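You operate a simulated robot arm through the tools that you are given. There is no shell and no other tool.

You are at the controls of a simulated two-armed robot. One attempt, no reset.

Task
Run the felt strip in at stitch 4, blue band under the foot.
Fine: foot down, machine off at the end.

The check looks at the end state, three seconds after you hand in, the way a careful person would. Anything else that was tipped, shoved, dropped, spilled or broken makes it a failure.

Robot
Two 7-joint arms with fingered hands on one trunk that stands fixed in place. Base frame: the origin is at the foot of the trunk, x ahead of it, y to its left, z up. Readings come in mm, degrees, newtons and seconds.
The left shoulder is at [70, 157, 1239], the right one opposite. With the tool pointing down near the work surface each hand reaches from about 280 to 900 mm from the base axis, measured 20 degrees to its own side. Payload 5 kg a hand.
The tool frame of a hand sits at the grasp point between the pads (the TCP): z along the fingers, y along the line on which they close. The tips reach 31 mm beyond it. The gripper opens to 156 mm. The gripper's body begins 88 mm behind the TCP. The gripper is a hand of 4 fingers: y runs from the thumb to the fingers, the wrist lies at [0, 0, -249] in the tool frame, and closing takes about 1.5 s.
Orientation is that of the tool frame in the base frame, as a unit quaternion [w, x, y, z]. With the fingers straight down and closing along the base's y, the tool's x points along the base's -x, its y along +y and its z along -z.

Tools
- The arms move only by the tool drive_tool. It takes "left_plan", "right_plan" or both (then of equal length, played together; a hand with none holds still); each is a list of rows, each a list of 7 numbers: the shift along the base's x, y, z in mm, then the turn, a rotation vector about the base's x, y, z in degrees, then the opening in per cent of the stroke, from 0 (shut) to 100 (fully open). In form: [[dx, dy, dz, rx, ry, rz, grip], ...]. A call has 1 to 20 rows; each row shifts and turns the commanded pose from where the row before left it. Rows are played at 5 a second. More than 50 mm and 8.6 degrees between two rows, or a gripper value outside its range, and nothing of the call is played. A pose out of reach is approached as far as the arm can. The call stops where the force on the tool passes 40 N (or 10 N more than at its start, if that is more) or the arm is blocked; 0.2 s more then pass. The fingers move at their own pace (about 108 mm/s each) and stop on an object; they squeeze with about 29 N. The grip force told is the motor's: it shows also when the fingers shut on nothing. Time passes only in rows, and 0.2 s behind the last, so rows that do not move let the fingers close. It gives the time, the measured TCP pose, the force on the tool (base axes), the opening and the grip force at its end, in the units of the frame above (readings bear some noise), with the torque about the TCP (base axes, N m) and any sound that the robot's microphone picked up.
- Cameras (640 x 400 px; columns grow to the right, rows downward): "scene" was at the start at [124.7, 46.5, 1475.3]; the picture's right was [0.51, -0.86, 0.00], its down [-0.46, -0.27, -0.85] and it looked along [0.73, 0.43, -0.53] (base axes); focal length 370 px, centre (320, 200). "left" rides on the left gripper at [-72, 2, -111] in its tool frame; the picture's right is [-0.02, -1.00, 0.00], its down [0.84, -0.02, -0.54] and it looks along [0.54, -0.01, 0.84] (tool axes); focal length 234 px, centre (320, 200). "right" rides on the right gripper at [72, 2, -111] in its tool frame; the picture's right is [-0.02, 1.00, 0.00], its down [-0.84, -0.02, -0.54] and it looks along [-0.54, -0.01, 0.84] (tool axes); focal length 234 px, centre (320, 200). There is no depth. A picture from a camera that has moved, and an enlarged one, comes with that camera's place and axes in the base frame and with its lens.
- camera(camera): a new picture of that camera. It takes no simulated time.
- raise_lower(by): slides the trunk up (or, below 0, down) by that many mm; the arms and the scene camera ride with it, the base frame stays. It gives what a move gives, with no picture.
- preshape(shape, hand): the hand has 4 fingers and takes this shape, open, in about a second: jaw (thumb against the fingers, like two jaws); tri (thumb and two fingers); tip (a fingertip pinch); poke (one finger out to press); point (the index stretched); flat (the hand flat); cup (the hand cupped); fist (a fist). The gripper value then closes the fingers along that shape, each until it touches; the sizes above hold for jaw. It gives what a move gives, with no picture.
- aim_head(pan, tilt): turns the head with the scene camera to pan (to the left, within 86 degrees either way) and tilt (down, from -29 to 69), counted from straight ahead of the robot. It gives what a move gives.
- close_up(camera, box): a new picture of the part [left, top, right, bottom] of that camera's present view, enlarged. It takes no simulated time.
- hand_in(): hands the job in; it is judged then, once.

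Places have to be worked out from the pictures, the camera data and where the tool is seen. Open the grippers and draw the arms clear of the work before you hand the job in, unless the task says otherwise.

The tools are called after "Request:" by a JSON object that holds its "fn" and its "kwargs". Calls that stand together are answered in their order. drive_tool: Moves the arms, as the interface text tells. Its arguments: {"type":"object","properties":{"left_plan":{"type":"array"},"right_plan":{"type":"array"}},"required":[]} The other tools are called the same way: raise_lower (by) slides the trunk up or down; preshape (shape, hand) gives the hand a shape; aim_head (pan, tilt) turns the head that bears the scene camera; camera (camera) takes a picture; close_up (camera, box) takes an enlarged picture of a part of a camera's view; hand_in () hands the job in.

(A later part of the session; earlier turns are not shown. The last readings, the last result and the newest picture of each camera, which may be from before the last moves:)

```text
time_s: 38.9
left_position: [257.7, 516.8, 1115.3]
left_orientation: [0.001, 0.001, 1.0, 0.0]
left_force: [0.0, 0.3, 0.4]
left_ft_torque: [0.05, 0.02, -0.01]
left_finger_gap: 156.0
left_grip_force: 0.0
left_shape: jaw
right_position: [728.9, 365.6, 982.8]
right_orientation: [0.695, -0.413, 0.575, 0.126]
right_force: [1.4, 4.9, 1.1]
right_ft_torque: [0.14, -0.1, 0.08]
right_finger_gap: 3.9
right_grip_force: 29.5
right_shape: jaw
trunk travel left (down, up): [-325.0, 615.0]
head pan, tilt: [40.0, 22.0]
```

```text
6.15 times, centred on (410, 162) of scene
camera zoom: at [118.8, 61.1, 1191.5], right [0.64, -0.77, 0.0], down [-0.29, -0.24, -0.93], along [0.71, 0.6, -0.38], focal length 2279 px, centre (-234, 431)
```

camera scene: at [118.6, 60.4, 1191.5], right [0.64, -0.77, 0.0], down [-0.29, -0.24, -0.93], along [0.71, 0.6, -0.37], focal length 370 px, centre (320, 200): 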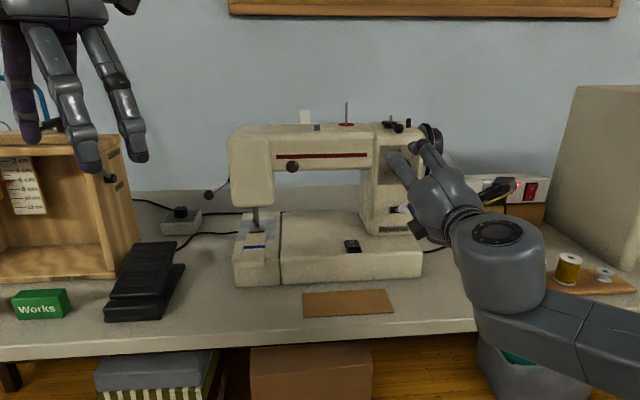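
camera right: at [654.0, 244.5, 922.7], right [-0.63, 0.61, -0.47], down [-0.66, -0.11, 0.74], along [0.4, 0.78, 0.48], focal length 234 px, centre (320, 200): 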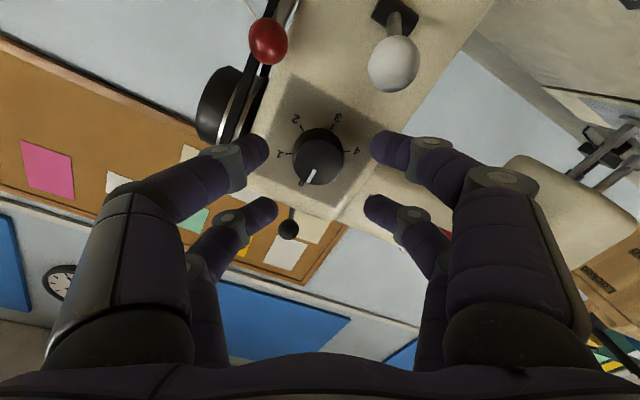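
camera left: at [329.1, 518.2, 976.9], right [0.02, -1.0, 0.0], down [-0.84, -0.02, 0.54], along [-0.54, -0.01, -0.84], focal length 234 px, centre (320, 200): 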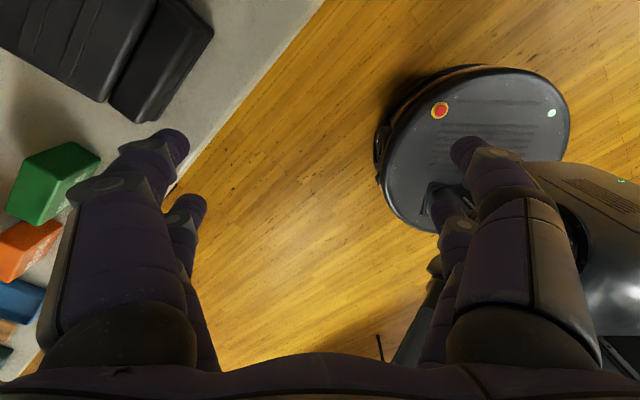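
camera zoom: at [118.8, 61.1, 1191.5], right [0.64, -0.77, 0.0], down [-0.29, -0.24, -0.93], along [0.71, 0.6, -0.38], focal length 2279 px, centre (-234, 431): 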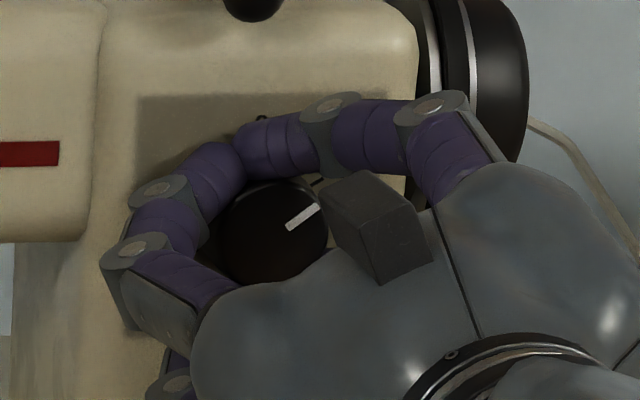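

Knob is regrasped with the pointer at 1. Turning clockwise another 62°.

Request:
{"fn": "drive_tool", "kwargs": {"right_plan": [[0, 0, 0, 5.38, 5.57, 0, 0], [0, 0, 0, 5.38, 5.57, 0, 0], [0, 0, 0, 5.38, 5.57, 0, 0], [0, 0, 0, 5.38, 5.57, 0, 0], [0, 0, 0, 5.38, 5.57, 0, 0], [0, 0, 0, 5.38, 5.57, 0, 0], [0, 0, 0, 5.38, 5.57, 0, 0], [0, 0, 0, 5.38, 5.57, 0, 0]]}}

Request:
{"fn": "close_up", "kwargs": {"camera": "right", "box": [220, 80, 420, 240]}}

```text
time_s: 40.7
left_position: [258.5, 517.4, 1116.2]
left_orientation: [0.0, 0.0, 1.0, 0.0]
left_force: [0.6, -0.2, -0.7]
left_ft_torque: [-0.02, -0.02, 0.06]
left_finger_gap: 155.6
left_grip_force: 0.1
left_shape: jaw
right_position: [728.5, 363.6, 984.6]
right_orientation: [0.53, -0.057, 0.706, 0.466]
right_force: [19.2, 11.1, 15.7]
right_ft_torque: [0.56, -0.48, -0.39]
right_finger_gap: 3.2
right_grip_force: 28.7
right_shape: jaw
trunk travel left (down, up): [-325.0, 615.0]
head pan, tilt: [40.0, 22.0]
```

```text
2.50 times, centred on (320, 160) of right
camera zoom: at [620.1, 315.3, 927.4], right [-0.57, 0.55, 0.62], down [-0.01, -0.75, 0.66], along [0.82, 0.37, 0.43], focal length 585 px, centre (320, 300)
```

zoom: 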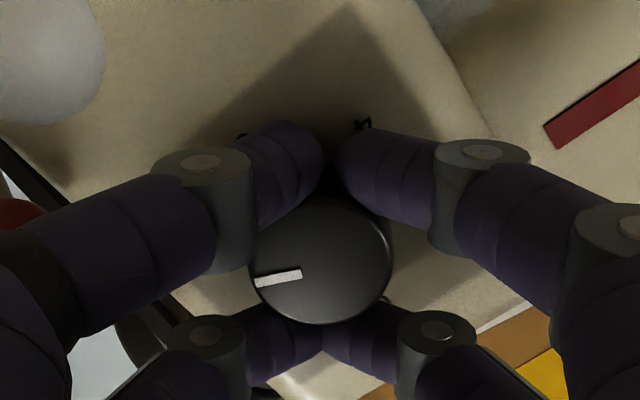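

Followed again (pointer fixed relative to the hand, now ≈ position 2). Releasing, rolling back and regrasping for the third bite.

Request:
{"fn": "drive_tool", "kwargs": {"right_plan": [[0, 0, 0, 0, 0, 0, 38], [0, 0, 0, 0, 0, 0, 38], [0, 0, 0, 0, 0, 0, 38], [0.5, -0.5, 1, 0, 0, 0, 38], [0, 0, 0, -5.38, -5.57, 0, 38], [0, 0, 0, -5.38, -5.57, 0, 38], [0, 0, 0, -5.38, -5.57, 0, 38], [0, 0, 0, -5.38, -5.57, 0, 38], [0, 0, 0, -5.38, -5.57, 0, 38], [0, 0, 0, -5.38, -5.57, 0, 38], [0, 0, 0, -5.38, -5.57, 0, 38], [0, 0, 0, -5.38, -5.57, 0, 38], [0, 0, 0, 0, 0, 0, 0], [0, 0, 0, 0, 0, 0, 0], [0, 0, 0, 0, 0, 0, 0], [0, 0, 0, 0, 0, 0, 0], [0, 0, 0, 0, 0, 0, 0]]}}

Request:
{"fn": "close_up", "kwargs": {"camera": "right", "box": [220, 80, 420, 240]}}

Request:
{"fn": "close_up", "kwargs": {"camera": "scene", "box": [360, 130, 460, 195]}}

```text
time_s: 44.3
left_position: [256.2, 517.8, 1115.7]
left_orientation: [0.001, 0.001, 1.0, 0.0]
left_force: [-0.4, 0.4, -0.5]
left_ft_torque: [0.01, 0.01, 0.0]
left_finger_gap: 155.7
left_grip_force: 0.0
left_shape: jaw
right_position: [729.3, 365.2, 983.5]
right_orientation: [0.695, -0.414, 0.575, 0.126]
right_force: [-7.0, 5.8, -3.5]
right_ft_torque: [-0.1, 0.14, 0.18]
right_finger_gap: 0.0
right_grip_force: 29.0
right_shape: jaw
trunk travel left (down, up): [-325.0, 615.0]
head pan, tilt: [40.0, 22.0]
```

```text
2.50 times, centred on (320, 160) of right
camera zoom: at [672.0, 266.0, 918.9], right [-0.66, 0.63, -0.41], down [-0.62, -0.15, 0.77], along [0.42, 0.76, 0.49], focal length 585 px, centre (320, 300)
```

zoom: 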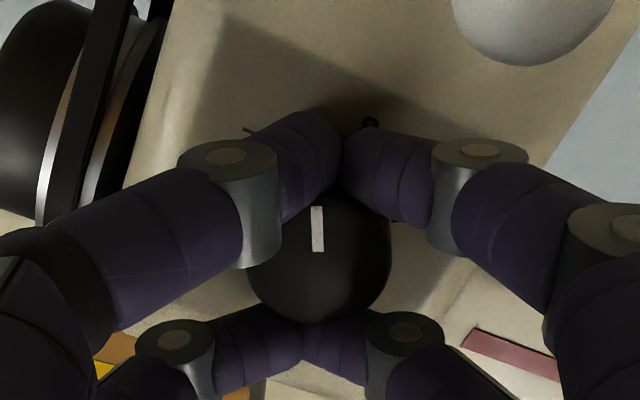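

```text
6.15 times, centred on (410, 162) of scene
camera zoom: at [118.2, 61.5, 1191.5], right [0.64, -0.77, 0.0], down [-0.29, -0.24, -0.93], along [0.71, 0.6, -0.38], focal length 2279 px, centre (-234, 431)
```

zoom: 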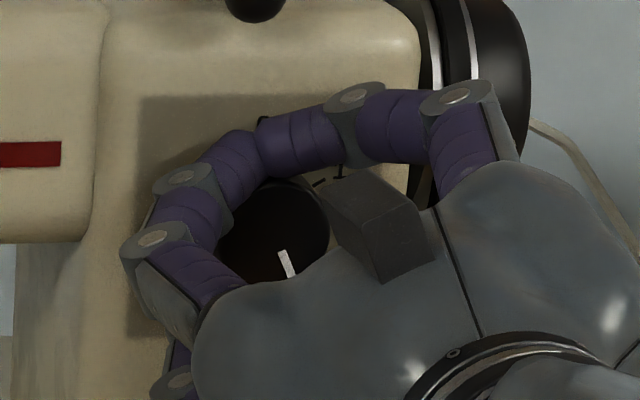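

The pointer is now around 150° (between 2 and 3) — closing nudged the knob further. Turning clockwise about 62° more with this grip and watching.

Request:
{"fn": "drive_tool", "kwargs": {"right_plan": [[0, 0, 0, 5.38, 5.57, 0, 0], [0, 0, 0, 5.38, 5.57, 0, 0], [0, 0, 0, 5.38, 5.57, 0, 0], [0, 0, 0, 5.38, 5.57, 0, 0], [0, 0, 0, 5.38, 5.57, 0, 0], [0, 0, 0, 5.38, 5.57, 0, 0], [0, 0, 0, 5.38, 5.57, 0, 0], [0, 0, 0, 5.38, 5.57, 0, 0]]}}

Request:
{"fn": "close_up", "kwargs": {"camera": "right", "box": [220, 80, 420, 240]}}

```text
time_s: 46.1
left_position: [258.5, 517.5, 1115.9]
left_orientation: [0.0, 0.001, 1.0, -0.001]
left_force: [-0.3, -0.4, 0.1]
left_ft_torque: [-0.01, -0.02, -0.01]
left_finger_gap: 156.0
left_grip_force: 0.0
left_shape: jaw
right_position: [728.7, 364.6, 983.4]
right_orientation: [0.53, -0.057, 0.706, 0.466]
right_force: [6.9, 8.0, 8.3]
right_ft_torque: [0.24, -0.24, -0.1]
right_finger_gap: 0.0
right_grip_force: 29.2
right_shape: jaw
trunk travel left (down, up): [-325.0, 615.0]
head pan, tilt: [40.0, 22.0]
```

```text
2.50 times, centred on (320, 160) of right
camera zoom: at [620.0, 315.7, 928.4], right [-0.57, 0.55, 0.62], down [-0.01, -0.75, 0.66], along [0.82, 0.37, 0.43], focal length 585 px, centre (320, 300)
```

zoom: 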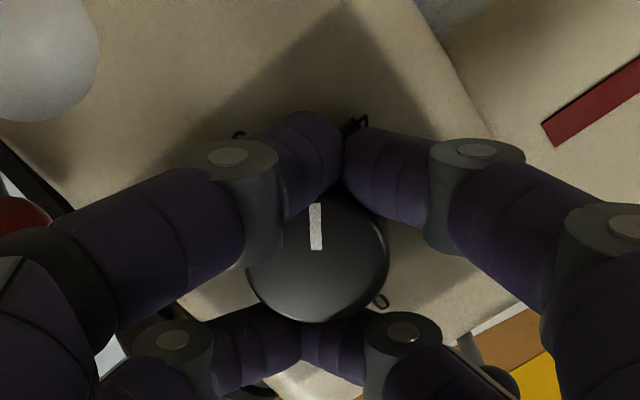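

Knob followed. Opening to look at where the pointer sits relative to the numerals.

Request:
{"fn": "drive_tool", "kwargs": {"right_plan": [[0, 0, 0, 0, 0, 0, 38], [0, 0, 0, 0, 0, 0, 38], [0, 0, 0, 0, 0, 0, 38], [0, 0, 0, 0, 0, 0, 38]]}}

Request:
{"fn": "close_up", "kwargs": {"camera": "right", "box": [220, 80, 420, 240]}}

```text
time_s: 47.1
left_position: [257.8, 516.9, 1115.1]
left_orientation: [0.001, -0.001, 1.0, 0.0]
left_force: [0.5, -0.4, 0.5]
left_ft_torque: [-0.01, 0.01, 0.01]
left_finger_gap: 156.0
left_grip_force: 0.1
left_shape: jaw
right_position: [729.5, 365.6, 983.2]
right_orientation: [0.531, -0.059, 0.706, 0.465]
right_force: [0.0, -0.6, -0.5]
right_ft_torque: [-0.02, 0.01, -0.11]
right_finger_gap: 58.6
right_grip_force: 0.1
right_shape: jaw
trunk travel left (down, up): [-325.0, 615.0]
head pan, tilt: [40.0, 22.0]
```

```text
2.50 times, centred on (320, 160) of right
camera zoom: at [619.2, 315.9, 927.7], right [-0.57, 0.55, 0.61], down [-0.01, -0.75, 0.66], along [0.82, 0.37, 0.43], focal length 585 px, centre (320, 300)
```

zoom: 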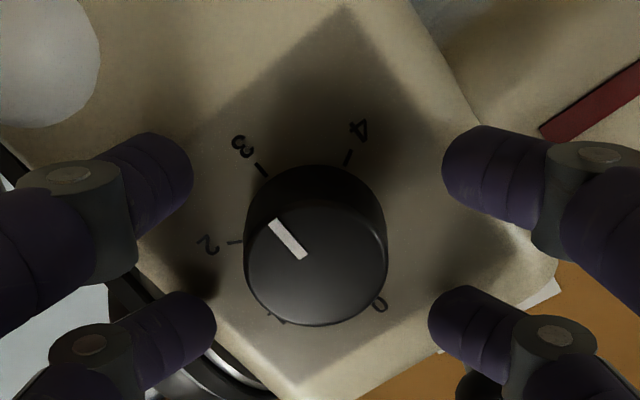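

The knob has detents and settled at 3. One more bite: roll back, regrasp, check.

Request:
{"fn": "drive_tool", "kwargs": {"right_plan": [[0, 0, 0, -5.38, -5.57, 0, 38], [0, 0, 0, -5.38, -5.57, 0, 38], [0, 0, 0, -5.38, -5.57, 0, 38], [0, 0, 0, -5.38, -5.57, 0, 38], [0, 0, 0, -5.38, -5.57, 0, 38], [0, 0, 0, -5.38, -5.57, 0, 38], [0, 0, 0, -5.38, -5.57, 0, 38], [0, 0, 0, -5.38, -5.57, 0, 38], [0, 0, 0, 0, 0, 0, 38]]}}

Request:
{"fn": "close_up", "kwargs": {"camera": "right", "box": [220, 80, 420, 240]}}

Request:
{"fn": "drive_tool", "kwargs": {"right_plan": [[0, 0, 0, 0, 0, 0, 0], [0, 0, 0, 0, 0, 0, 0], [0, 0, 0, 0, 0, 0, 0], [0, 0, 0, 0, 0, 0, 0], [0, 0, 0, 0, 0, 0, 0]]}}

Request:
{"fn": "close_up", "kwargs": {"camera": "right", "box": [220, 80, 420, 240]}}

```text
time_s: 49.1
left_position: [258.0, 516.8, 1115.4]
left_orientation: [0.001, -0.001, 1.0, 0.0]
left_force: [0.8, 0.1, -0.1]
left_ft_torque: [-0.03, 0.01, -0.02]
left_finger_gap: 155.9
left_grip_force: 0.2
left_shape: jaw
right_position: [730.1, 364.0, 984.1]
right_orientation: [0.695, -0.413, 0.576, 0.125]
right_force: [0.4, -0.3, 0.7]
right_ft_torque: [-0.02, 0.02, 0.0]
right_finger_gap: 59.1
right_grip_force: 0.0
right_shape: jaw
trunk travel left (down, up): [-325.0, 615.0]
head pan, tilt: [40.0, 22.0]
```

```text
2.50 times, centred on (320, 160) of right
camera zoom: at [672.9, 264.3, 919.0], right [-0.66, 0.63, -0.41], down [-0.62, -0.15, 0.77], along [0.43, 0.76, 0.49], focal length 585 px, centre (320, 300)
```

zoom: 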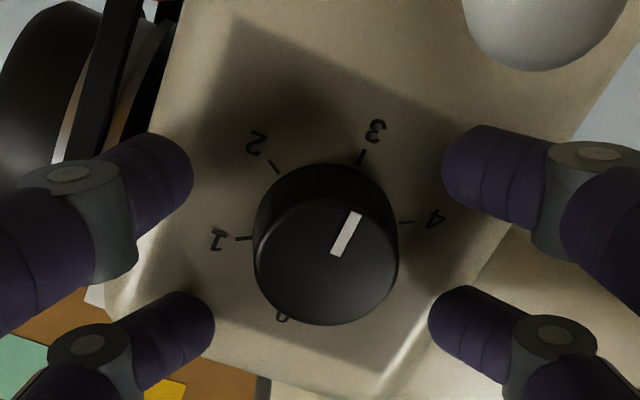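

```text
time_s: 50.3
left_position: [257.9, 518.4, 1115.6]
left_orientation: [0.0, 0.0, 1.0, 0.0]
left_force: [0.6, -0.6, 1.1]
left_ft_torque: [0.0, 0.02, -0.03]
left_finger_gap: 155.8
left_grip_force: 0.0
left_shape: jaw
right_position: [730.5, 365.7, 984.1]
right_orientation: [0.695, -0.413, 0.576, 0.125]
right_force: [1.7, 5.0, 1.6]
right_ft_torque: [0.01, -0.02, 0.06]
right_finger_gap: 4.3
right_grip_force: 29.2
right_shape: jaw
trunk travel left (down, up): [-325.0, 615.0]
head pan, tilt: [40.0, 22.0]
```

```text
2.50 times, centred on (320, 160) of right
camera zoom: at [672.5, 265.3, 918.9], right [-0.66, 0.63, -0.41], down [-0.62, -0.15, 0.77], along [0.43, 0.76, 0.49], focal length 585 px, centre (320, 300)
```

zoom: 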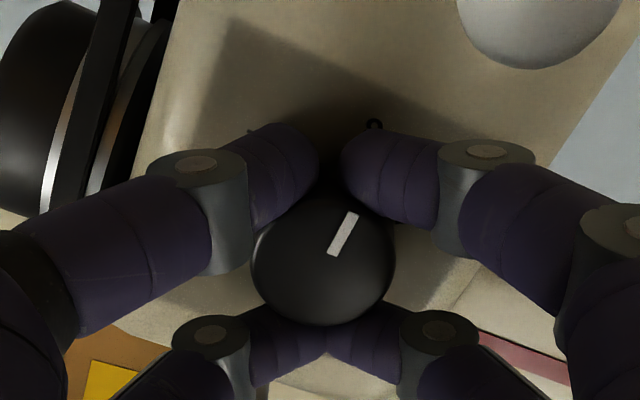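

Pointer is exactly at 3 and the grip is symmetric. Turning the last ~61° to 4, then opening.

Request:
{"fn": "drive_tool", "kwargs": {"right_plan": [[0, 0, 0, 5.31, 5.5, 0, 0], [0, 0, 0, 5.31, 5.5, 0, 0], [0, 0, 0, 5.31, 5.5, 0, 0], [0, 0, 0, 5.31, 5.5, 0, 0], [0, 0, 0, 5.31, 5.5, 0, 0], [0, 0, 0, 5.31, 5.5, 0, 0], [0, 0, 0, 5.31, 5.5, 0, 0], [0, 0, 0, 5.31, 5.5, 0, 0]]}}

Request:
{"fn": "close_up", "kwargs": {"camera": "right", "box": [220, 80, 420, 240]}}

Request:
{"fn": "drive_tool", "kwargs": {"right_plan": [[0, 0, 0, 0, 0, 0, 38], [0, 0, 0, 0, 0, 0, 38], [0, 0, 0, 0, 0, 0, 38], [0, 0, 0, 0, 0, 0, 38]]}}

Request:
{"fn": "close_up", "kwargs": {"camera": "right", "box": [220, 80, 420, 240]}}

```text
time_s: 52.1
left_position: [257.4, 517.7, 1115.5]
left_orientation: [0.001, 0.0, 1.0, 0.0]
left_force: [0.6, -0.4, 0.1]
left_ft_torque: [0.0, -0.02, -0.01]
left_finger_gap: 155.6
left_grip_force: 0.1
left_shape: jaw
right_position: [729.4, 364.4, 982.2]
right_orientation: [0.533, -0.064, 0.706, 0.463]
right_force: [12.9, 6.2, 6.0]
right_ft_torque: [-0.11, -0.61, -0.18]
right_finger_gap: 3.8
right_grip_force: 29.5
right_shape: jaw
trunk travel left (down, up): [-325.0, 615.0]
head pan, tilt: [40.0, 22.0]
```

```text
2.50 times, centred on (320, 160) of right
camera zoom: at [621.1, 314.6, 926.9], right [-0.57, 0.56, 0.6], down [-0.01, -0.74, 0.67], along [0.82, 0.38, 0.43], focal length 585 px, centre (320, 300)
```

zoom: 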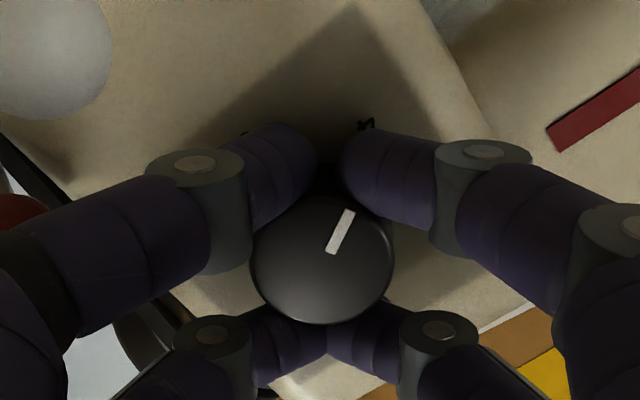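

```text
time_s: 53.1
left_position: [256.1, 518.0, 1116.2]
left_orientation: [0.001, 0.0, 1.0, 0.001]
left_force: [0.4, 0.8, -0.2]
left_ft_torque: [-0.03, -0.02, 0.02]
left_finger_gap: 155.8
left_grip_force: 0.0
left_shape: jaw
right_position: [729.4, 364.1, 983.9]
right_orientation: [0.534, -0.064, 0.706, 0.462]
right_force: [0.3, 0.6, -0.5]
right_ft_torque: [0.01, -0.04, 0.0]
right_finger_gap: 59.1
right_grip_force: 0.1
right_shape: jaw
trunk travel left (down, up): [-325.0, 615.0]
head pan, tilt: [40.0, 22.0]
```

```text
2.50 times, centred on (320, 160) of right
camera zoom: at [620.0, 314.5, 927.3], right [-0.57, 0.56, 0.6], down [-0.01, -0.74, 0.67], along [0.82, 0.38, 0.43], focal length 585 px, centre (320, 300)
```

zoom: 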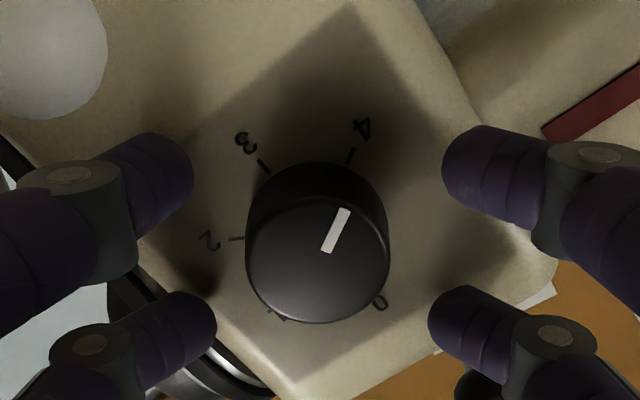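

The pointer is on 4. Retreating straight back from the dial while undoing the roll, then verifying with the scene camera.

Request:
{"fn": "drive_tool", "kwargs": {"right_plan": [[-13.9, -14.4, 0, 0, 0, 0, 42], [-13.9, -14.4, 0, 0, 0, 0, 42], [-13.9, -14.4, 0, -5, -5.18, 0, 42], [-13.9, -14.4, 0, -5, -5.18, 0, 42], [-13.9, -14.4, 0, -5, -5.18, 0, 42], [-13.9, -14.4, 0, -5, -5.18, 0, 42], [-13.9, -14.4, 0, -5, -5.18, 0, 42]]}}

Request:
{"fn": "close_up", "kwargs": {"camera": "scene", "box": [360, 110, 460, 235]}}

Request:
{"fn": "preshape", "kwargs": {"hand": "right", "shape": "poke"}}

Request:
{"fn": "camera", "kwargs": {"camera": "right"}}

Request:
{"fn": "camera", "kwargs": {"camera": "scene"}}

```text
time_s: 54.7
left_position: [258.0, 516.9, 1117.5]
left_orientation: [0.001, 0.0, 1.0, 0.0]
left_force: [0.5, -0.3, -0.3]
left_ft_torque: [0.0, 0.05, -0.01]
left_finger_gap: 155.7
left_grip_force: 0.2
left_shape: jaw
right_position: [632.4, 262.2, 983.4]
right_orientation: [0.651, -0.278, 0.651, 0.274]
right_force: [0.5, 0.1, -0.2]
right_ft_torque: [-0.02, 0.0, 0.02]
right_finger_gap: 65.2
right_grip_force: 0.0
right_shape: jaw
trunk travel left (down, up): [-325.0, 615.0]
head pan, tilt: [40.0, 22.0]
```

```text
3.20 times, centred on (410, 172) of scene
camera zoom: at [118.5, 60.3, 1191.5], right [0.64, -0.77, 0.0], down [-0.29, -0.24, -0.93], along [0.71, 0.6, -0.37], focal length 1185 px, centre (32, 288)
```

zoom: 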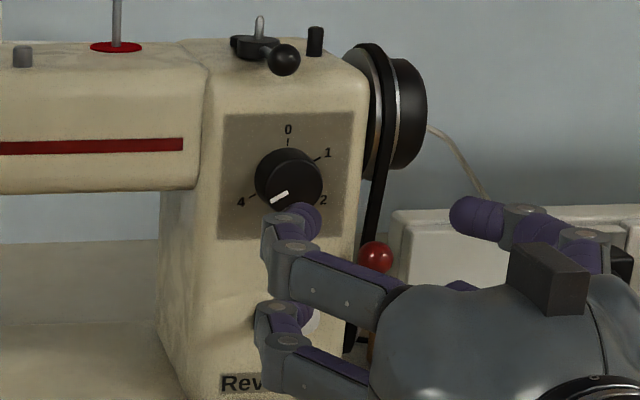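

```text
time_s: 55.6
left_position: [257.0, 516.8, 1115.4]
left_orientation: [0.001, 0.001, 1.0, 0.0]
left_force: [0.2, -0.1, -0.1]
left_ft_torque: [-0.04, -0.01, -0.01]
left_finger_gap: 156.1
left_grip_force: 0.1
left_shape: jaw
right_position: [633.2, 262.6, 982.8]
right_orientation: [0.65, -0.278, 0.652, 0.274]
right_force: [1.0, 0.2, 0.3]
right_ft_torque: [-0.04, -0.02, 0.0]
right_finger_gap: 0.0
right_grip_force: 0.1
right_shape: poke
trunk travel left (down, up): [-325.0, 615.0]
head pan, tilt: [40.0, 22.0]
```

```text
taken
camera right: at [554.5, 184.2, 912.6], right [-0.72, 0.7, 0.02], down [-0.36, -0.4, 0.84], along [0.59, 0.6, 0.54], focal length 234 px, centre (320, 200)
```

right: 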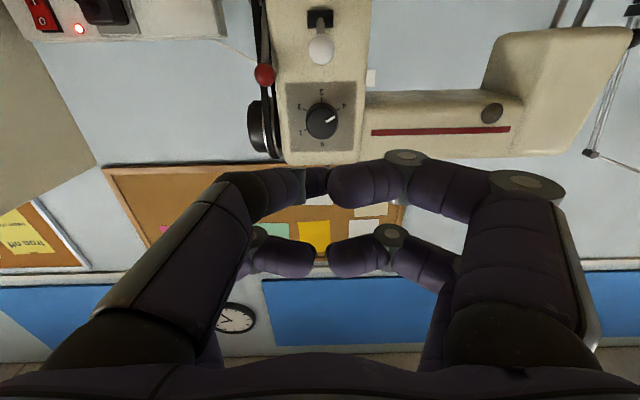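

```text
taken
camera scene: at [118.7, 60.7, 1191.5], right [0.64, -0.77, 0.0], down [-0.29, -0.24, -0.93], along [0.71, 0.6, -0.37], focal length 370 px, centre (320, 200)
```

scene: 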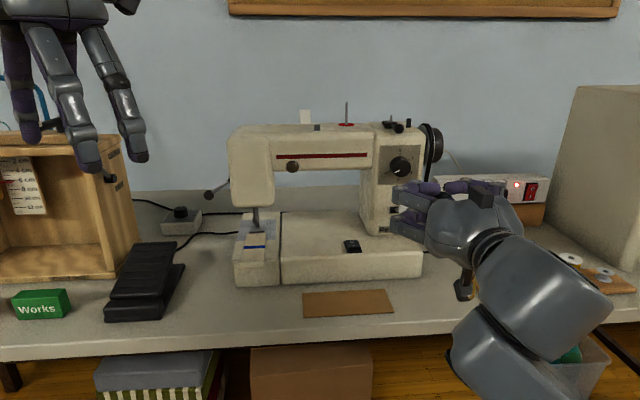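

Dial confirmed at 4. The "poke" shape isn't obvious in this view; checking how the gripper value changes it.

Request:
{"fn": "drive_tool", "kwargs": {"right_plan": [[0, 0, 0, 0, 0, 0, 100], [0, 0, 0, 0, 0, 0, 100], [0, 0, 0, 0, 0, 0, 100], [0, 0, 0, 0, 0, 0, 100]]}}

Request:
{"fn": "camera", "kwargs": {"camera": "right"}}

Request:
{"fn": "close_up", "kwargs": {"camera": "scene", "box": [370, 140, 550, 310]}}

```text
time_s: 56.6
left_position: [257.4, 516.1, 1116.7]
left_orientation: [0.001, -0.001, 1.0, 0.0]
left_force: [0.5, 0.2, 0.2]
left_ft_torque: [0.01, -0.01, 0.02]
left_finger_gap: 155.9
left_grip_force: 0.1
left_shape: jaw
right_position: [634.6, 262.9, 983.6]
right_orientation: [0.651, -0.277, 0.652, 0.274]
right_force: [0.0, 0.9, -0.8]
right_ft_torque: [0.0, 0.04, 0.03]
right_finger_gap: 0.2
right_grip_force: 0.0
right_shape: poke
trunk travel left (down, up): [-325.0, 615.0]
head pan, tilt: [40.0, 22.0]
```

```text
taken
camera right: at [554.4, 184.1, 912.6], right [-0.72, 0.7, 0.02], down [-0.36, -0.4, 0.84], along [0.59, 0.6, 0.54], focal length 234 px, centre (320, 200)
```

right: 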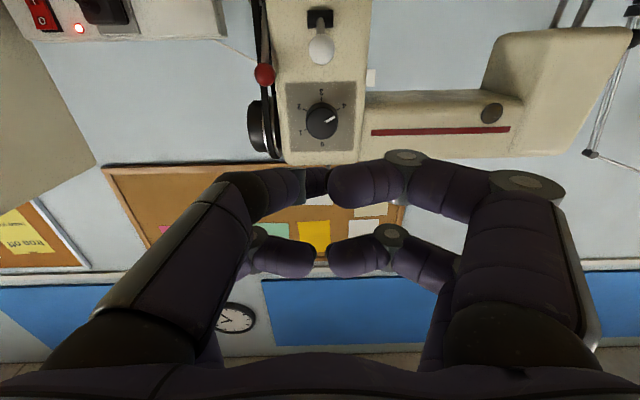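

```text
2.35 times, centred on (460, 225) of scene
camera zoom: at [118.7, 60.8, 1191.5], right [0.64, -0.77, 0.0], down [-0.29, -0.24, -0.93], along [0.71, 0.6, -0.37], focal length 871 px, centre (-9, 141)
```

zoom: 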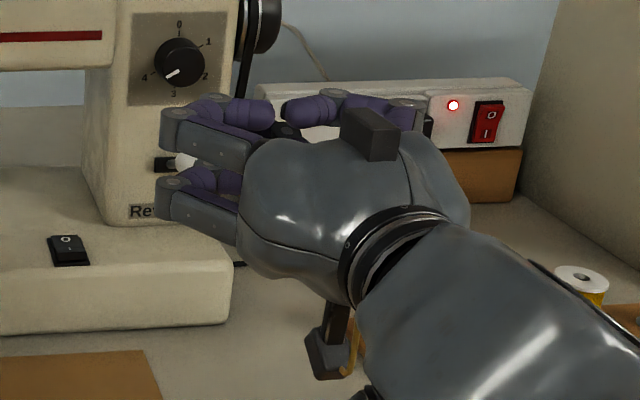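

"Poke" doesn't show a clear single finger here. Trying "point" to see if the index stands out.

Request:
{"fn": "preshape", "kwargs": {"hand": "right", "shape": "point"}}

Request:
{"fn": "camera", "kwargs": {"camera": "right"}}

Request:
{"fn": "close_up", "kwargs": {"camera": "scene", "box": [370, 140, 550, 310]}}

```text
time_s: 57.5
left_position: [257.4, 518.1, 1117.5]
left_orientation: [0.0, -0.001, 1.0, 0.0]
left_force: [0.3, 0.1, 0.2]
left_ft_torque: [-0.01, -0.05, 0.04]
left_finger_gap: 155.9
left_grip_force: 0.1
left_shape: jaw
right_position: [633.7, 263.2, 983.5]
right_orientation: [0.651, -0.278, 0.652, 0.274]
right_force: [-0.7, -0.1, -0.4]
right_ft_torque: [0.02, 0.0, 0.03]
right_finger_gap: 0.0
right_grip_force: 0.0
right_shape: point
trunk travel left (down, up): [-325.0, 615.0]
head pan, tilt: [40.0, 22.0]
```

```text
taken
camera right: at [554.5, 184.1, 912.6], right [-0.72, 0.7, 0.02], down [-0.36, -0.4, 0.84], along [0.59, 0.6, 0.54], focal length 234 px, centre (320, 200)
```

right: 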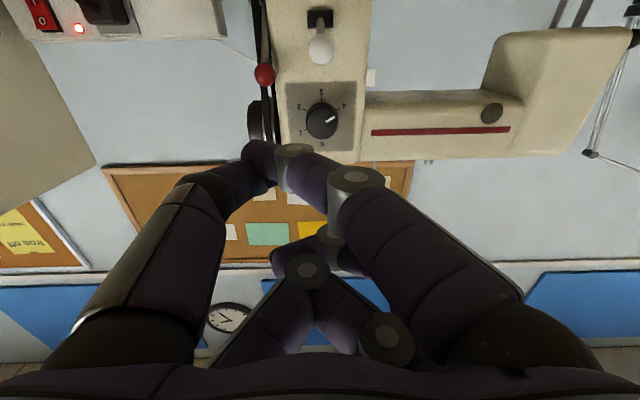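

```text
2.35 times, centred on (460, 225) of scene
camera zoom: at [118.7, 60.8, 1191.5], right [0.64, -0.77, 0.0], down [-0.29, -0.24, -0.93], along [0.71, 0.6, -0.37], focal length 871 px, centre (-9, 141)
```

zoom: 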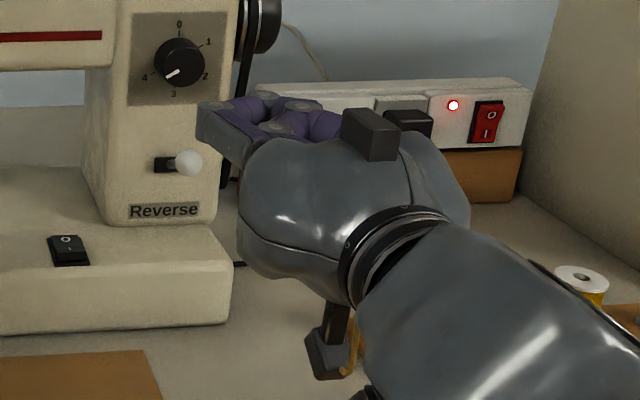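

Checking the "tip" pinch shape, closed, as a possible narrow pressing tool.

Request:
{"fn": "preshape", "kwargs": {"hand": "right", "shape": "tip"}}

Request:
{"fn": "drive_tool", "kwargs": {"right_plan": [[0, 0, 0, 0, 0, 0, 0], [0, 0, 0, 0, 0, 0, 0], [0, 0, 0, 0, 0, 0, 0], [0, 0, 0, 0, 0, 0, 0], [0, 0, 0, 0, 0, 0, 0], [0, 0, 0, 0, 0, 0, 0]]}}

Request:
{"fn": "camera", "kwargs": {"camera": "right"}}

Request:
{"fn": "close_up", "kwargs": {"camera": "scene", "box": [370, 140, 550, 310]}}

```text
time_s: 58.4
left_position: [256.9, 518.0, 1117.1]
left_orientation: [0.002, 0.0, 1.0, 0.0]
left_force: [0.2, -0.3, -0.2]
left_ft_torque: [0.02, 0.0, 0.0]
left_finger_gap: 155.7
left_grip_force: 0.0
left_shape: jaw
right_position: [633.3, 263.1, 984.1]
right_orientation: [0.651, -0.277, 0.651, 0.274]
right_force: [0.3, 0.3, 0.4]
right_ft_torque: [0.0, -0.01, -0.02]
right_finger_gap: 155.9
right_grip_force: 0.0
right_shape: tip
trunk travel left (down, up): [-325.0, 615.0]
head pan, tilt: [40.0, 22.0]
```

```text
time_s: 59.8
left_position: [257.2, 517.6, 1115.9]
left_orientation: [0.001, 0.001, 1.0, 0.0]
left_force: [-0.3, 0.0, -0.8]
left_ft_torque: [0.04, -0.01, -0.04]
left_finger_gap: 156.0
left_grip_force: 0.2
left_shape: jaw
right_position: [634.3, 262.7, 983.3]
right_orientation: [0.65, -0.278, 0.652, 0.274]
right_force: [0.3, 0.4, -0.3]
right_ft_torque: [0.02, 0.01, -0.02]
right_finger_gap: 0.0
right_grip_force: 29.2
right_shape: tip
trunk travel left (down, up): [-325.0, 615.0]
head pan, tilt: [40.0, 22.0]
```

```text
taken
camera right: at [554.5, 184.1, 912.6], right [-0.72, 0.7, 0.02], down [-0.36, -0.4, 0.84], along [0.59, 0.6, 0.54], focal length 234 px, centre (320, 200)
```

right: 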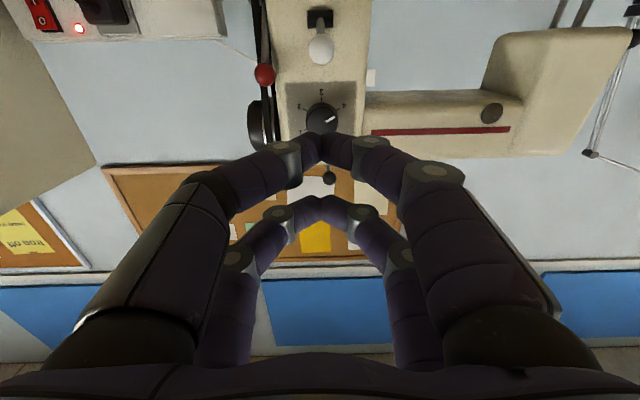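

```text
2.35 times, centred on (460, 225) of scene
camera zoom: at [118.7, 60.8, 1191.5], right [0.64, -0.77, 0.0], down [-0.29, -0.24, -0.93], along [0.71, 0.6, -0.37], focal length 871 px, centre (-9, 141)
```

zoom: 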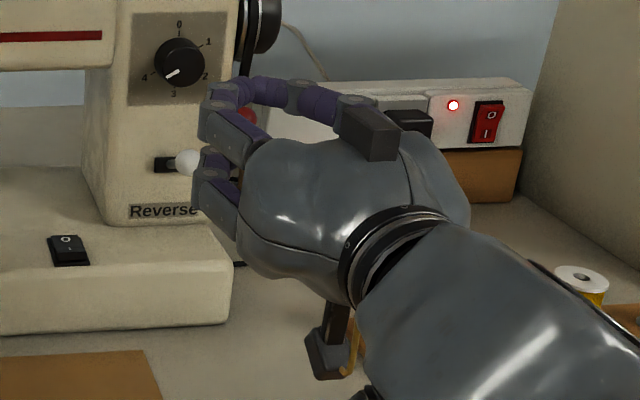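

In "tip" the closed pairs form narrow points; pitched forward, the lower front pair can press the rocker. Moving left in front of the bed while pitching the hand to 60° down, then hovering before the switch.

Request:
{"fn": "drive_tool", "kwargs": {"right_plan": [[-8.8, 8.5, 0, -5.39, 5.21, 0, 0], [-8.8, 8.5, 0, -5.39, 5.21, 0, 0], [-8.8, 8.5, 0, -5.39, 5.21, 0, 0], [-8.8, 8.5, 0, -5.39, 5.21, 0, 0], [-8.8, 8.5, 0, -5.39, 5.21, 0, 0], [-8.8, 8.5, 0, -5.39, 5.21, 0, 0], [-8.8, 8.5, 0, -5.39, 5.21, 0, 0], [-8.8, 8.5, 0, -5.39, 5.21, 0, 0], [17.4, 18, -5, 0, 0, 0, 0], [17.4, 18, -5, 0, 0, 0, 0], [17.4, 18, -5, 0, 0, 0, 0]]}}

Request:
{"fn": "camera", "kwargs": {"camera": "right"}}

Request:
{"fn": "camera", "kwargs": {"camera": "scene"}}

```text
time_s: 62.2
left_position: [257.2, 517.3, 1114.3]
left_orientation: [0.002, -0.001, 1.0, 0.0]
left_force: [0.1, -0.5, 0.3]
left_ft_torque: [0.0, 0.0, -0.01]
left_finger_gap: 155.9
left_grip_force: 0.0
left_shape: jaw
right_position: [613.1, 385.7, 967.9]
right_orientation: [0.237, -0.379, 0.889, 0.099]
right_force: [0.1, -0.3, -0.9]
right_ft_torque: [-0.01, -0.03, -0.01]
right_finger_gap: 0.1
right_grip_force: 28.9
right_shape: tip
trunk travel left (down, up): [-325.0, 615.0]
head pan, tilt: [40.0, 22.0]
```

```text
taken
camera right: at [530.1, 301.6, 1028.8], right [-0.71, 0.71, 0.01], down [0.33, 0.32, 0.89], along [0.63, 0.63, -0.46], focal length 234 px, centre (320, 200)
```

right: 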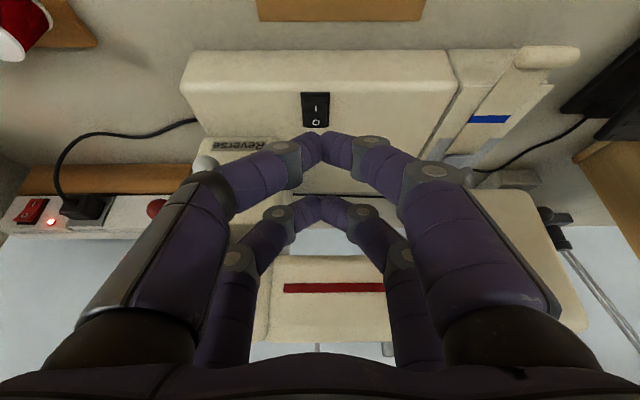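

```text
taken
camera scene: at [118.6, 61.0, 1191.5], right [0.64, -0.77, 0.0], down [-0.29, -0.24, -0.93], along [0.71, 0.6, -0.37], focal length 370 px, centre (320, 200)
```

scene: 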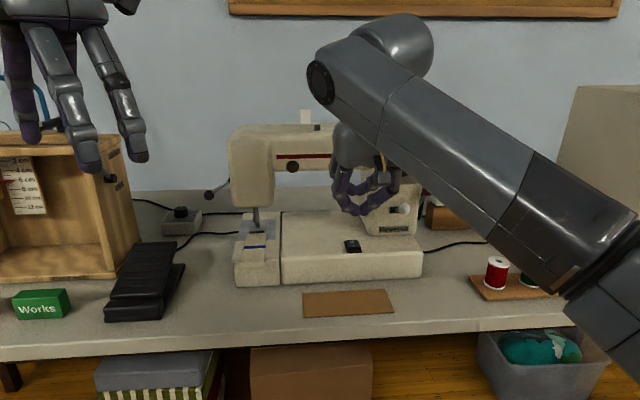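

Switch is visible in the wrist camera at about (315,108). Zooming to locate the I and O marks precisely.

Request:
{"fn": "close_up", "kwargs": {"camera": "right", "box": [270, 80, 366, 140]}}

Request:
{"fn": "close_up", "kwargs": {"camera": "scene", "box": [310, 160, 430, 270]}}

```text
6.67 times, centred on (318, 110) of right
camera zoom: at [530.1, 301.6, 1028.8], right [-0.71, 0.71, 0.01], down [0.33, 0.32, 0.89], along [0.63, 0.63, -0.46], focal length 1561 px, centre (333, 800)
```

zoom: 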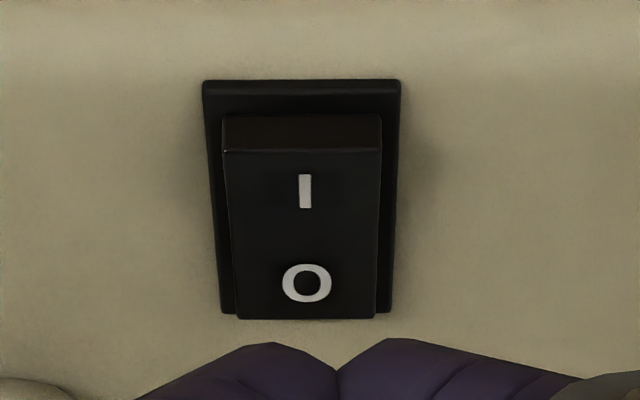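

```text
3.64 times, centred on (370, 215) of scene
camera zoom: at [118.6, 61.0, 1191.5], right [0.64, -0.77, 0.0], down [-0.29, -0.24, -0.93], along [0.71, 0.6, -0.37], focal length 1346 px, centre (138, 146)
```

zoom: 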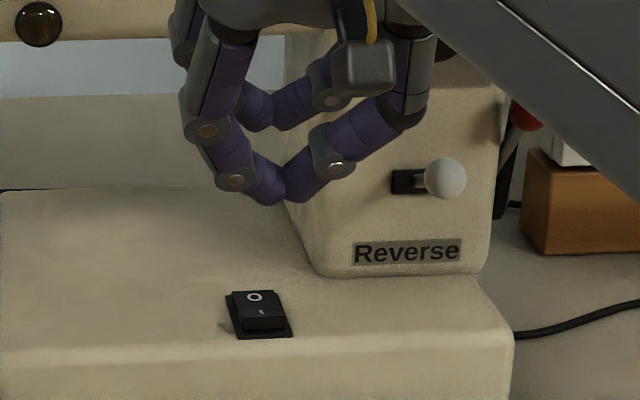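

The I mark is at about (651, 419, 836) i.e. e≈177, n≈753. Moving to hover ~18 mm above with the lower finger pair over it.

Request:
{"fn": "drive_tool", "kwargs": {"right_plan": [[9.5, 8.5, -17.5, 0, 0, 0, 0], [9.5, 8.5, -17.5, 0, 0, 0, 0], [9.5, 8.5, -17.5, 0, 0, 0, 0], [9.6, 8.6, -17.5, 0, 0, 0, 0]]}}

Request:
{"fn": "close_up", "kwargs": {"camera": "scene", "box": [310, 160, 430, 270]}}

Request:
{"fn": "close_up", "kwargs": {"camera": "right", "box": [240, 80, 400, 180]}}

```text
time_s: 63.2
left_position: [257.1, 516.3, 1116.2]
left_orientation: [0.001, 0.0, 1.0, 0.0]
left_force: [0.6, -0.9, 0.3]
left_ft_torque: [-0.04, 0.02, 0.01]
left_finger_gap: 155.7
left_grip_force: 0.1
left_shape: jaw
right_position: [636.5, 406.1, 923.7]
right_orientation: [0.238, -0.378, 0.889, 0.1]
right_force: [0.7, 1.1, -0.4]
right_ft_torque: [-0.03, -0.02, 0.01]
right_finger_gap: 0.0
right_grip_force: 29.0
right_shape: tip
right hand out of reach, approached as far as the arm can: row 3, 4
trunk travel left (down, up): [-325.0, 615.0]
head pan, tilt: [40.0, 22.0]
```

```text
3.64 times, centred on (370, 215) of scene
camera zoom: at [118.8, 60.9, 1191.5], right [0.64, -0.77, 0.0], down [-0.29, -0.24, -0.93], along [0.71, 0.6, -0.37], focal length 1346 px, centre (138, 146)
```

zoom: 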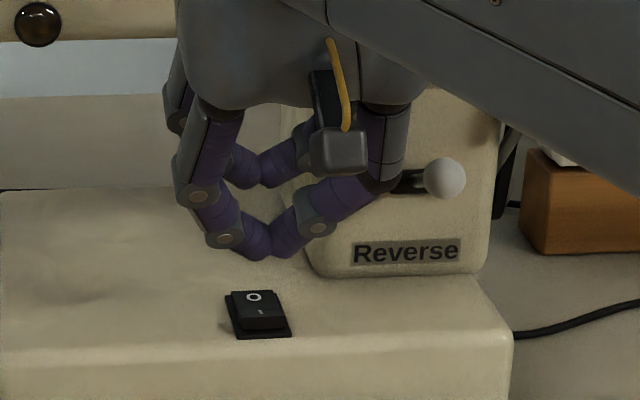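

```text
4.00 times, centred on (320, 130) of right
camera zoom: at [552.6, 322.6, 984.2], right [-0.71, 0.71, 0.01], down [0.33, 0.32, 0.89], along [0.63, 0.63, -0.46], focal length 937 px, centre (320, 480)
```

zoom: 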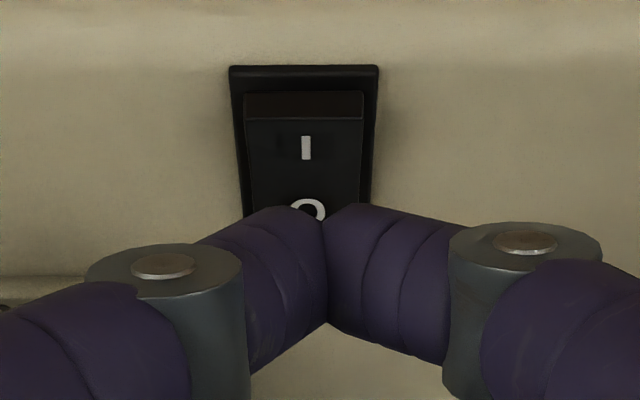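

The arm hit its reach limit with this steep pitch, so I'll flatten the hand to ~40° below horizontal (bringing the wrist closer) and back off a little.

Request:
{"fn": "drive_tool", "kwargs": {"right_plan": [[-7, -7, 3, 4.8, -4.63, 0, 0], [-7, -7, 3, 4.8, -4.63, 0, 0], [-7, -7, 3, 4.8, -4.63, 0, 0], [0, 0, 0, 0, 0, 0, 0]]}}

Request:
{"fn": "close_up", "kwargs": {"camera": "scene", "box": [310, 160, 430, 270]}}

Request:
{"fn": "close_up", "kwargs": {"camera": "right", "box": [240, 80, 400, 180]}}

```text
time_s: 64.2
left_position: [257.6, 518.8, 1115.6]
left_orientation: [0.001, 0.0, 1.0, 0.0]
left_force: [-0.6, 0.8, -0.6]
left_ft_torque: [-0.04, -0.06, 0.01]
left_finger_gap: 155.8
left_grip_force: 0.1
left_shape: jaw
right_position: [616.3, 384.8, 933.3]
right_orientation: [0.388, -0.357, 0.834, 0.165]
right_force: [0.6, 0.2, -0.7]
right_ft_torque: [-0.02, -0.01, -0.05]
right_finger_gap: 0.0
right_grip_force: 29.3
right_shape: tip
trunk travel left (down, up): [-325.0, 615.0]
head pan, tilt: [40.0, 22.0]
```

```text
3.64 times, centred on (370, 215) of scene
camera zoom: at [118.5, 61.6, 1191.5], right [0.64, -0.77, 0.0], down [-0.29, -0.24, -0.93], along [0.71, 0.6, -0.38], focal length 1346 px, centre (138, 146)
```

zoom: 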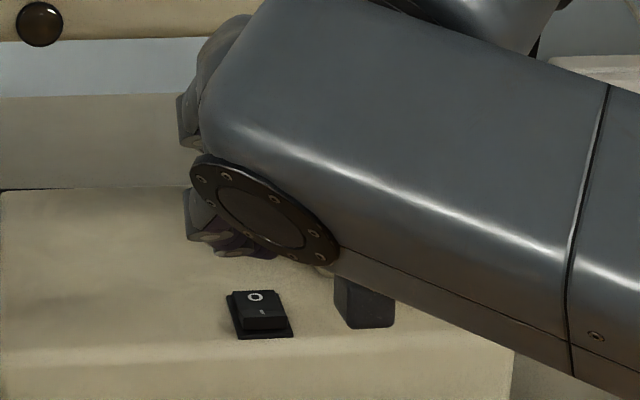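

```text
4.00 times, centred on (320, 130) of right
camera zoom: at [522.8, 291.6, 950.5], right [-0.71, 0.7, 0.01], down [0.1, 0.08, 0.99], along [0.7, 0.71, -0.12], focal length 937 px, centre (320, 480)
```

zoom: 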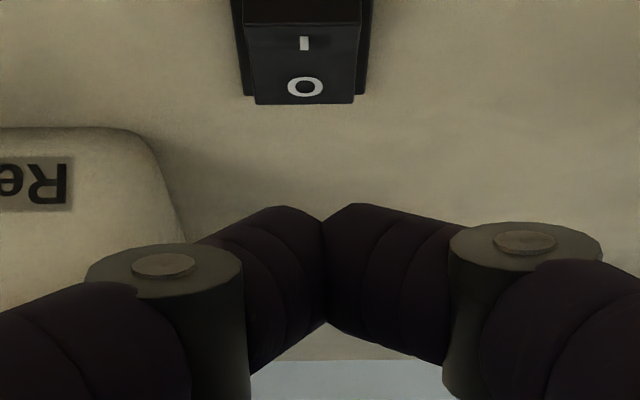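

Reading matches a commanded pose reset to the actual one. Moving to hover just above the I end of the rocker.

Request:
{"fn": "drive_tool", "kwargs": {"right_plan": [[7.9, 7.7, -11.7, 0, 0, 0, 0], [7.9, 7.7, -11.7, 0, 0, 0, 0], [7.9, 7.7, -11.7, 0, 0, 0, 0], [0, 0, 0, 0, 0, 0, 0]]}}

Request:
{"fn": "close_up", "kwargs": {"camera": "right", "box": [240, 60, 400, 180]}}

Request:
{"fn": "camera", "kwargs": {"camera": "scene"}}

```text
time_s: 65.2
left_position: [257.4, 516.5, 1116.7]
left_orientation: [0.002, 0.0, 1.0, 0.0]
left_force: [0.4, 0.0, 0.0]
left_ft_torque: [0.0, 0.0, -0.01]
left_finger_gap: 155.8
left_grip_force: 0.1
left_shape: jaw
right_position: [640.0, 409.2, 897.9]
right_orientation: [0.388, -0.356, 0.834, 0.164]
right_force: [0.1, 0.5, -0.5]
right_ft_torque: [0.01, 0.0, -0.05]
right_finger_gap: 0.4
right_grip_force: 29.0
right_shape: tip
trunk travel left (down, up): [-325.0, 615.0]
head pan, tilt: [40.0, 22.0]
```

```text
3.33 times, centred on (320, 120) of right
camera zoom: at [546.8, 315.3, 915.1], right [-0.71, 0.7, 0.01], down [0.1, 0.08, 0.99], along [0.7, 0.71, -0.12], focal length 781 px, centre (320, 467)
```

zoom: 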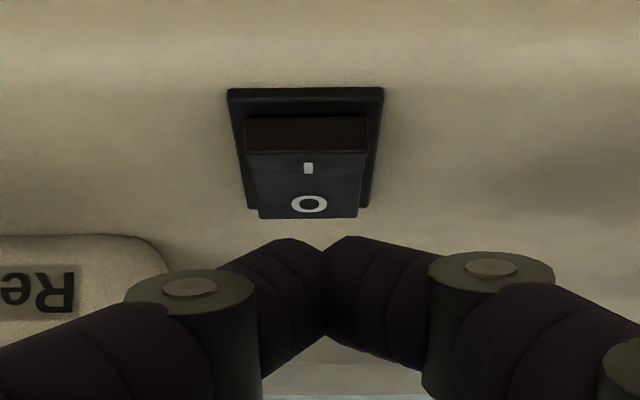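

```text
taken
camera scene: at [118.5, 60.5, 1191.5], right [0.64, -0.77, 0.0], down [-0.29, -0.24, -0.93], along [0.71, 0.6, -0.37], focal length 370 px, centre (320, 200)
```

scene: 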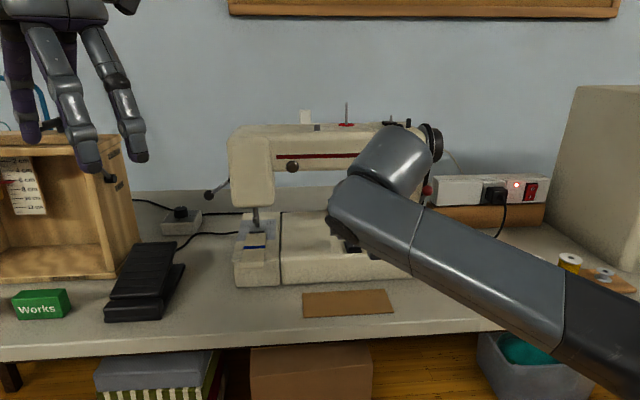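

The I mark triangulates to (651, 420, 835) and the lowest point of the finger pair is ~12–14 mm above its raised front end. Stepping down gently to press it.

Request:
{"fn": "drive_tool", "kwargs": {"right_plan": [[1.4, 1.4, -3, 0, 0, 0, 0], [1.4, 1.4, -3, 0, 0, 0, 0], [0, 0, -3, 0, 0, 0, 0], [0, 0, -2, 0, 0, 0, 0], [0, 0, -2, 0, 0, 0, 0]]}}

Request:
{"fn": "close_up", "kwargs": {"camera": "right", "box": [240, 60, 400, 180]}}

```text
time_s: 66.4
left_position: [257.0, 516.6, 1115.9]
left_orientation: [0.001, 0.0, 1.0, 0.0]
left_force: [-1.2, 0.1, 1.2]
left_ft_torque: [-0.04, 0.0, 0.06]
left_finger_gap: 155.8
left_grip_force: 0.0
left_shape: jaw
right_position: [642.5, 410.6, 884.5]
right_orientation: [0.388, -0.356, 0.834, 0.163]
right_force: [-0.2, 0.5, 0.2]
right_ft_torque: [0.0, 0.01, -0.03]
right_finger_gap: 0.0
right_grip_force: 28.9
right_shape: tip
trunk travel left (down, up): [-325.0, 615.0]
head pan, tilt: [40.0, 22.0]
```

```text
3.33 times, centred on (320, 120) of right
camera zoom: at [549.7, 317.6, 901.6], right [-0.71, 0.7, 0.01], down [0.1, 0.08, 0.99], along [0.7, 0.71, -0.12], focal length 781 px, centre (320, 467)
```

zoom: 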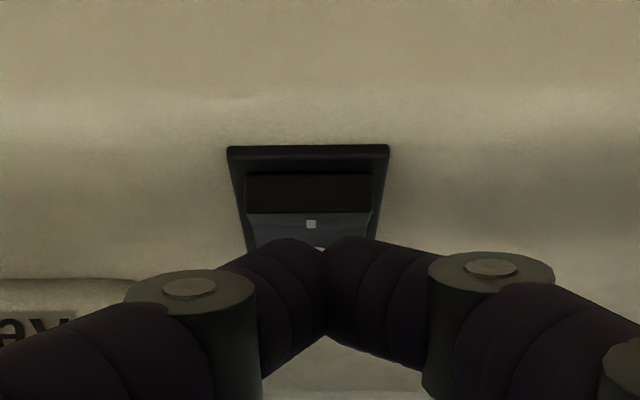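

About 3 mm of gap left between the finger pair and the rocker. Continuing down in small steps.

Request:
{"fn": "drive_tool", "kwargs": {"right_plan": [[0, 0, -2, 0, 0, 0, 0], [0, 0, -2, 0, 0, 0, 0], [0, 0, -2, 0, 0, 0, 0], [0, 0, 0, 0, 0, 0, 0]]}}

Request:
{"fn": "close_up", "kwargs": {"camera": "right", "box": [240, 60, 400, 180]}}

```text
time_s: 67.4
left_position: [257.1, 518.1, 1116.6]
left_orientation: [0.001, 0.0, 1.0, 0.0]
left_force: [-0.1, 0.0, -0.1]
left_ft_torque: [-0.02, -0.01, 0.01]
left_finger_gap: 156.0
left_grip_force: 0.0
left_shape: jaw
right_position: [642.3, 410.1, 877.6]
right_orientation: [0.389, -0.355, 0.834, 0.164]
right_force: [-0.1, -0.5, 0.9]
right_ft_torque: [0.03, 0.0, 0.02]
right_finger_gap: 0.2
right_grip_force: 29.1
right_shape: tip
trunk travel left (down, up): [-325.0, 615.0]
head pan, tilt: [40.0, 22.0]
```

```text
3.33 times, centred on (320, 120) of right
camera zoom: at [549.9, 317.6, 895.2], right [-0.71, 0.7, 0.01], down [0.1, 0.08, 0.99], along [0.7, 0.71, -0.12], focal length 781 px, centre (320, 467)
```

zoom: 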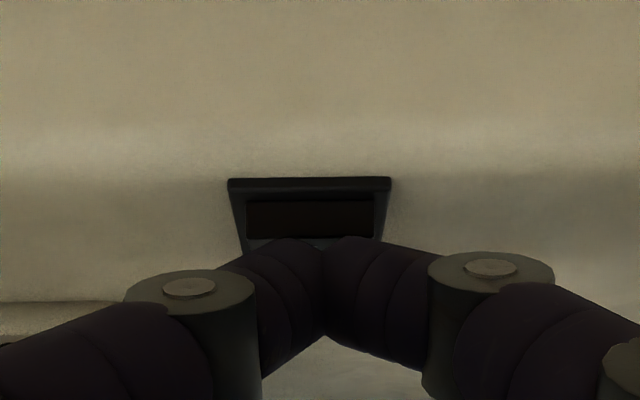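

Still only ~1 N. Continuing down 6 mm more.

Request:
{"fn": "drive_tool", "kwargs": {"right_plan": [[0, 0, -2, 0, 0, 0, 0], [0, 0, -2, 0, 0, 0, 0], [0, 0, -2, 0, 0, 0, 0], [0, 0, 0, 0, 0, 0, 0]]}}

Request:
{"fn": "close_up", "kwargs": {"camera": "right", "box": [240, 60, 400, 180]}}

```text
time_s: 68.4
left_position: [257.1, 517.1, 1115.4]
left_orientation: [0.001, 0.0, 1.0, 0.001]
left_force: [0.1, -0.5, -0.7]
left_ft_torque: [-0.03, -0.01, 0.01]
left_finger_gap: 155.7
left_grip_force: 0.0
left_shape: jaw
right_position: [642.5, 411.3, 874.1]
right_orientation: [0.39, -0.356, 0.833, 0.164]
right_force: [0.9, 0.0, 7.9]
right_ft_torque: [0.06, -0.11, -0.04]
right_finger_gap: 0.2
right_grip_force: 29.4
right_shape: tip
trunk travel left (down, up): [-325.0, 615.0]
head pan, tilt: [40.0, 22.0]
```

```text
3.33 times, centred on (320, 120) of right
camera zoom: at [549.3, 317.9, 891.3], right [-0.71, 0.7, 0.01], down [0.1, 0.08, 0.99], along [0.7, 0.71, -0.12], focal length 781 px, centre (320, 467)
```

zoom: 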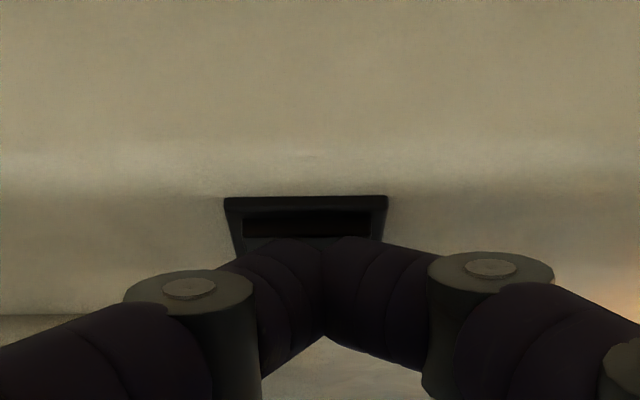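

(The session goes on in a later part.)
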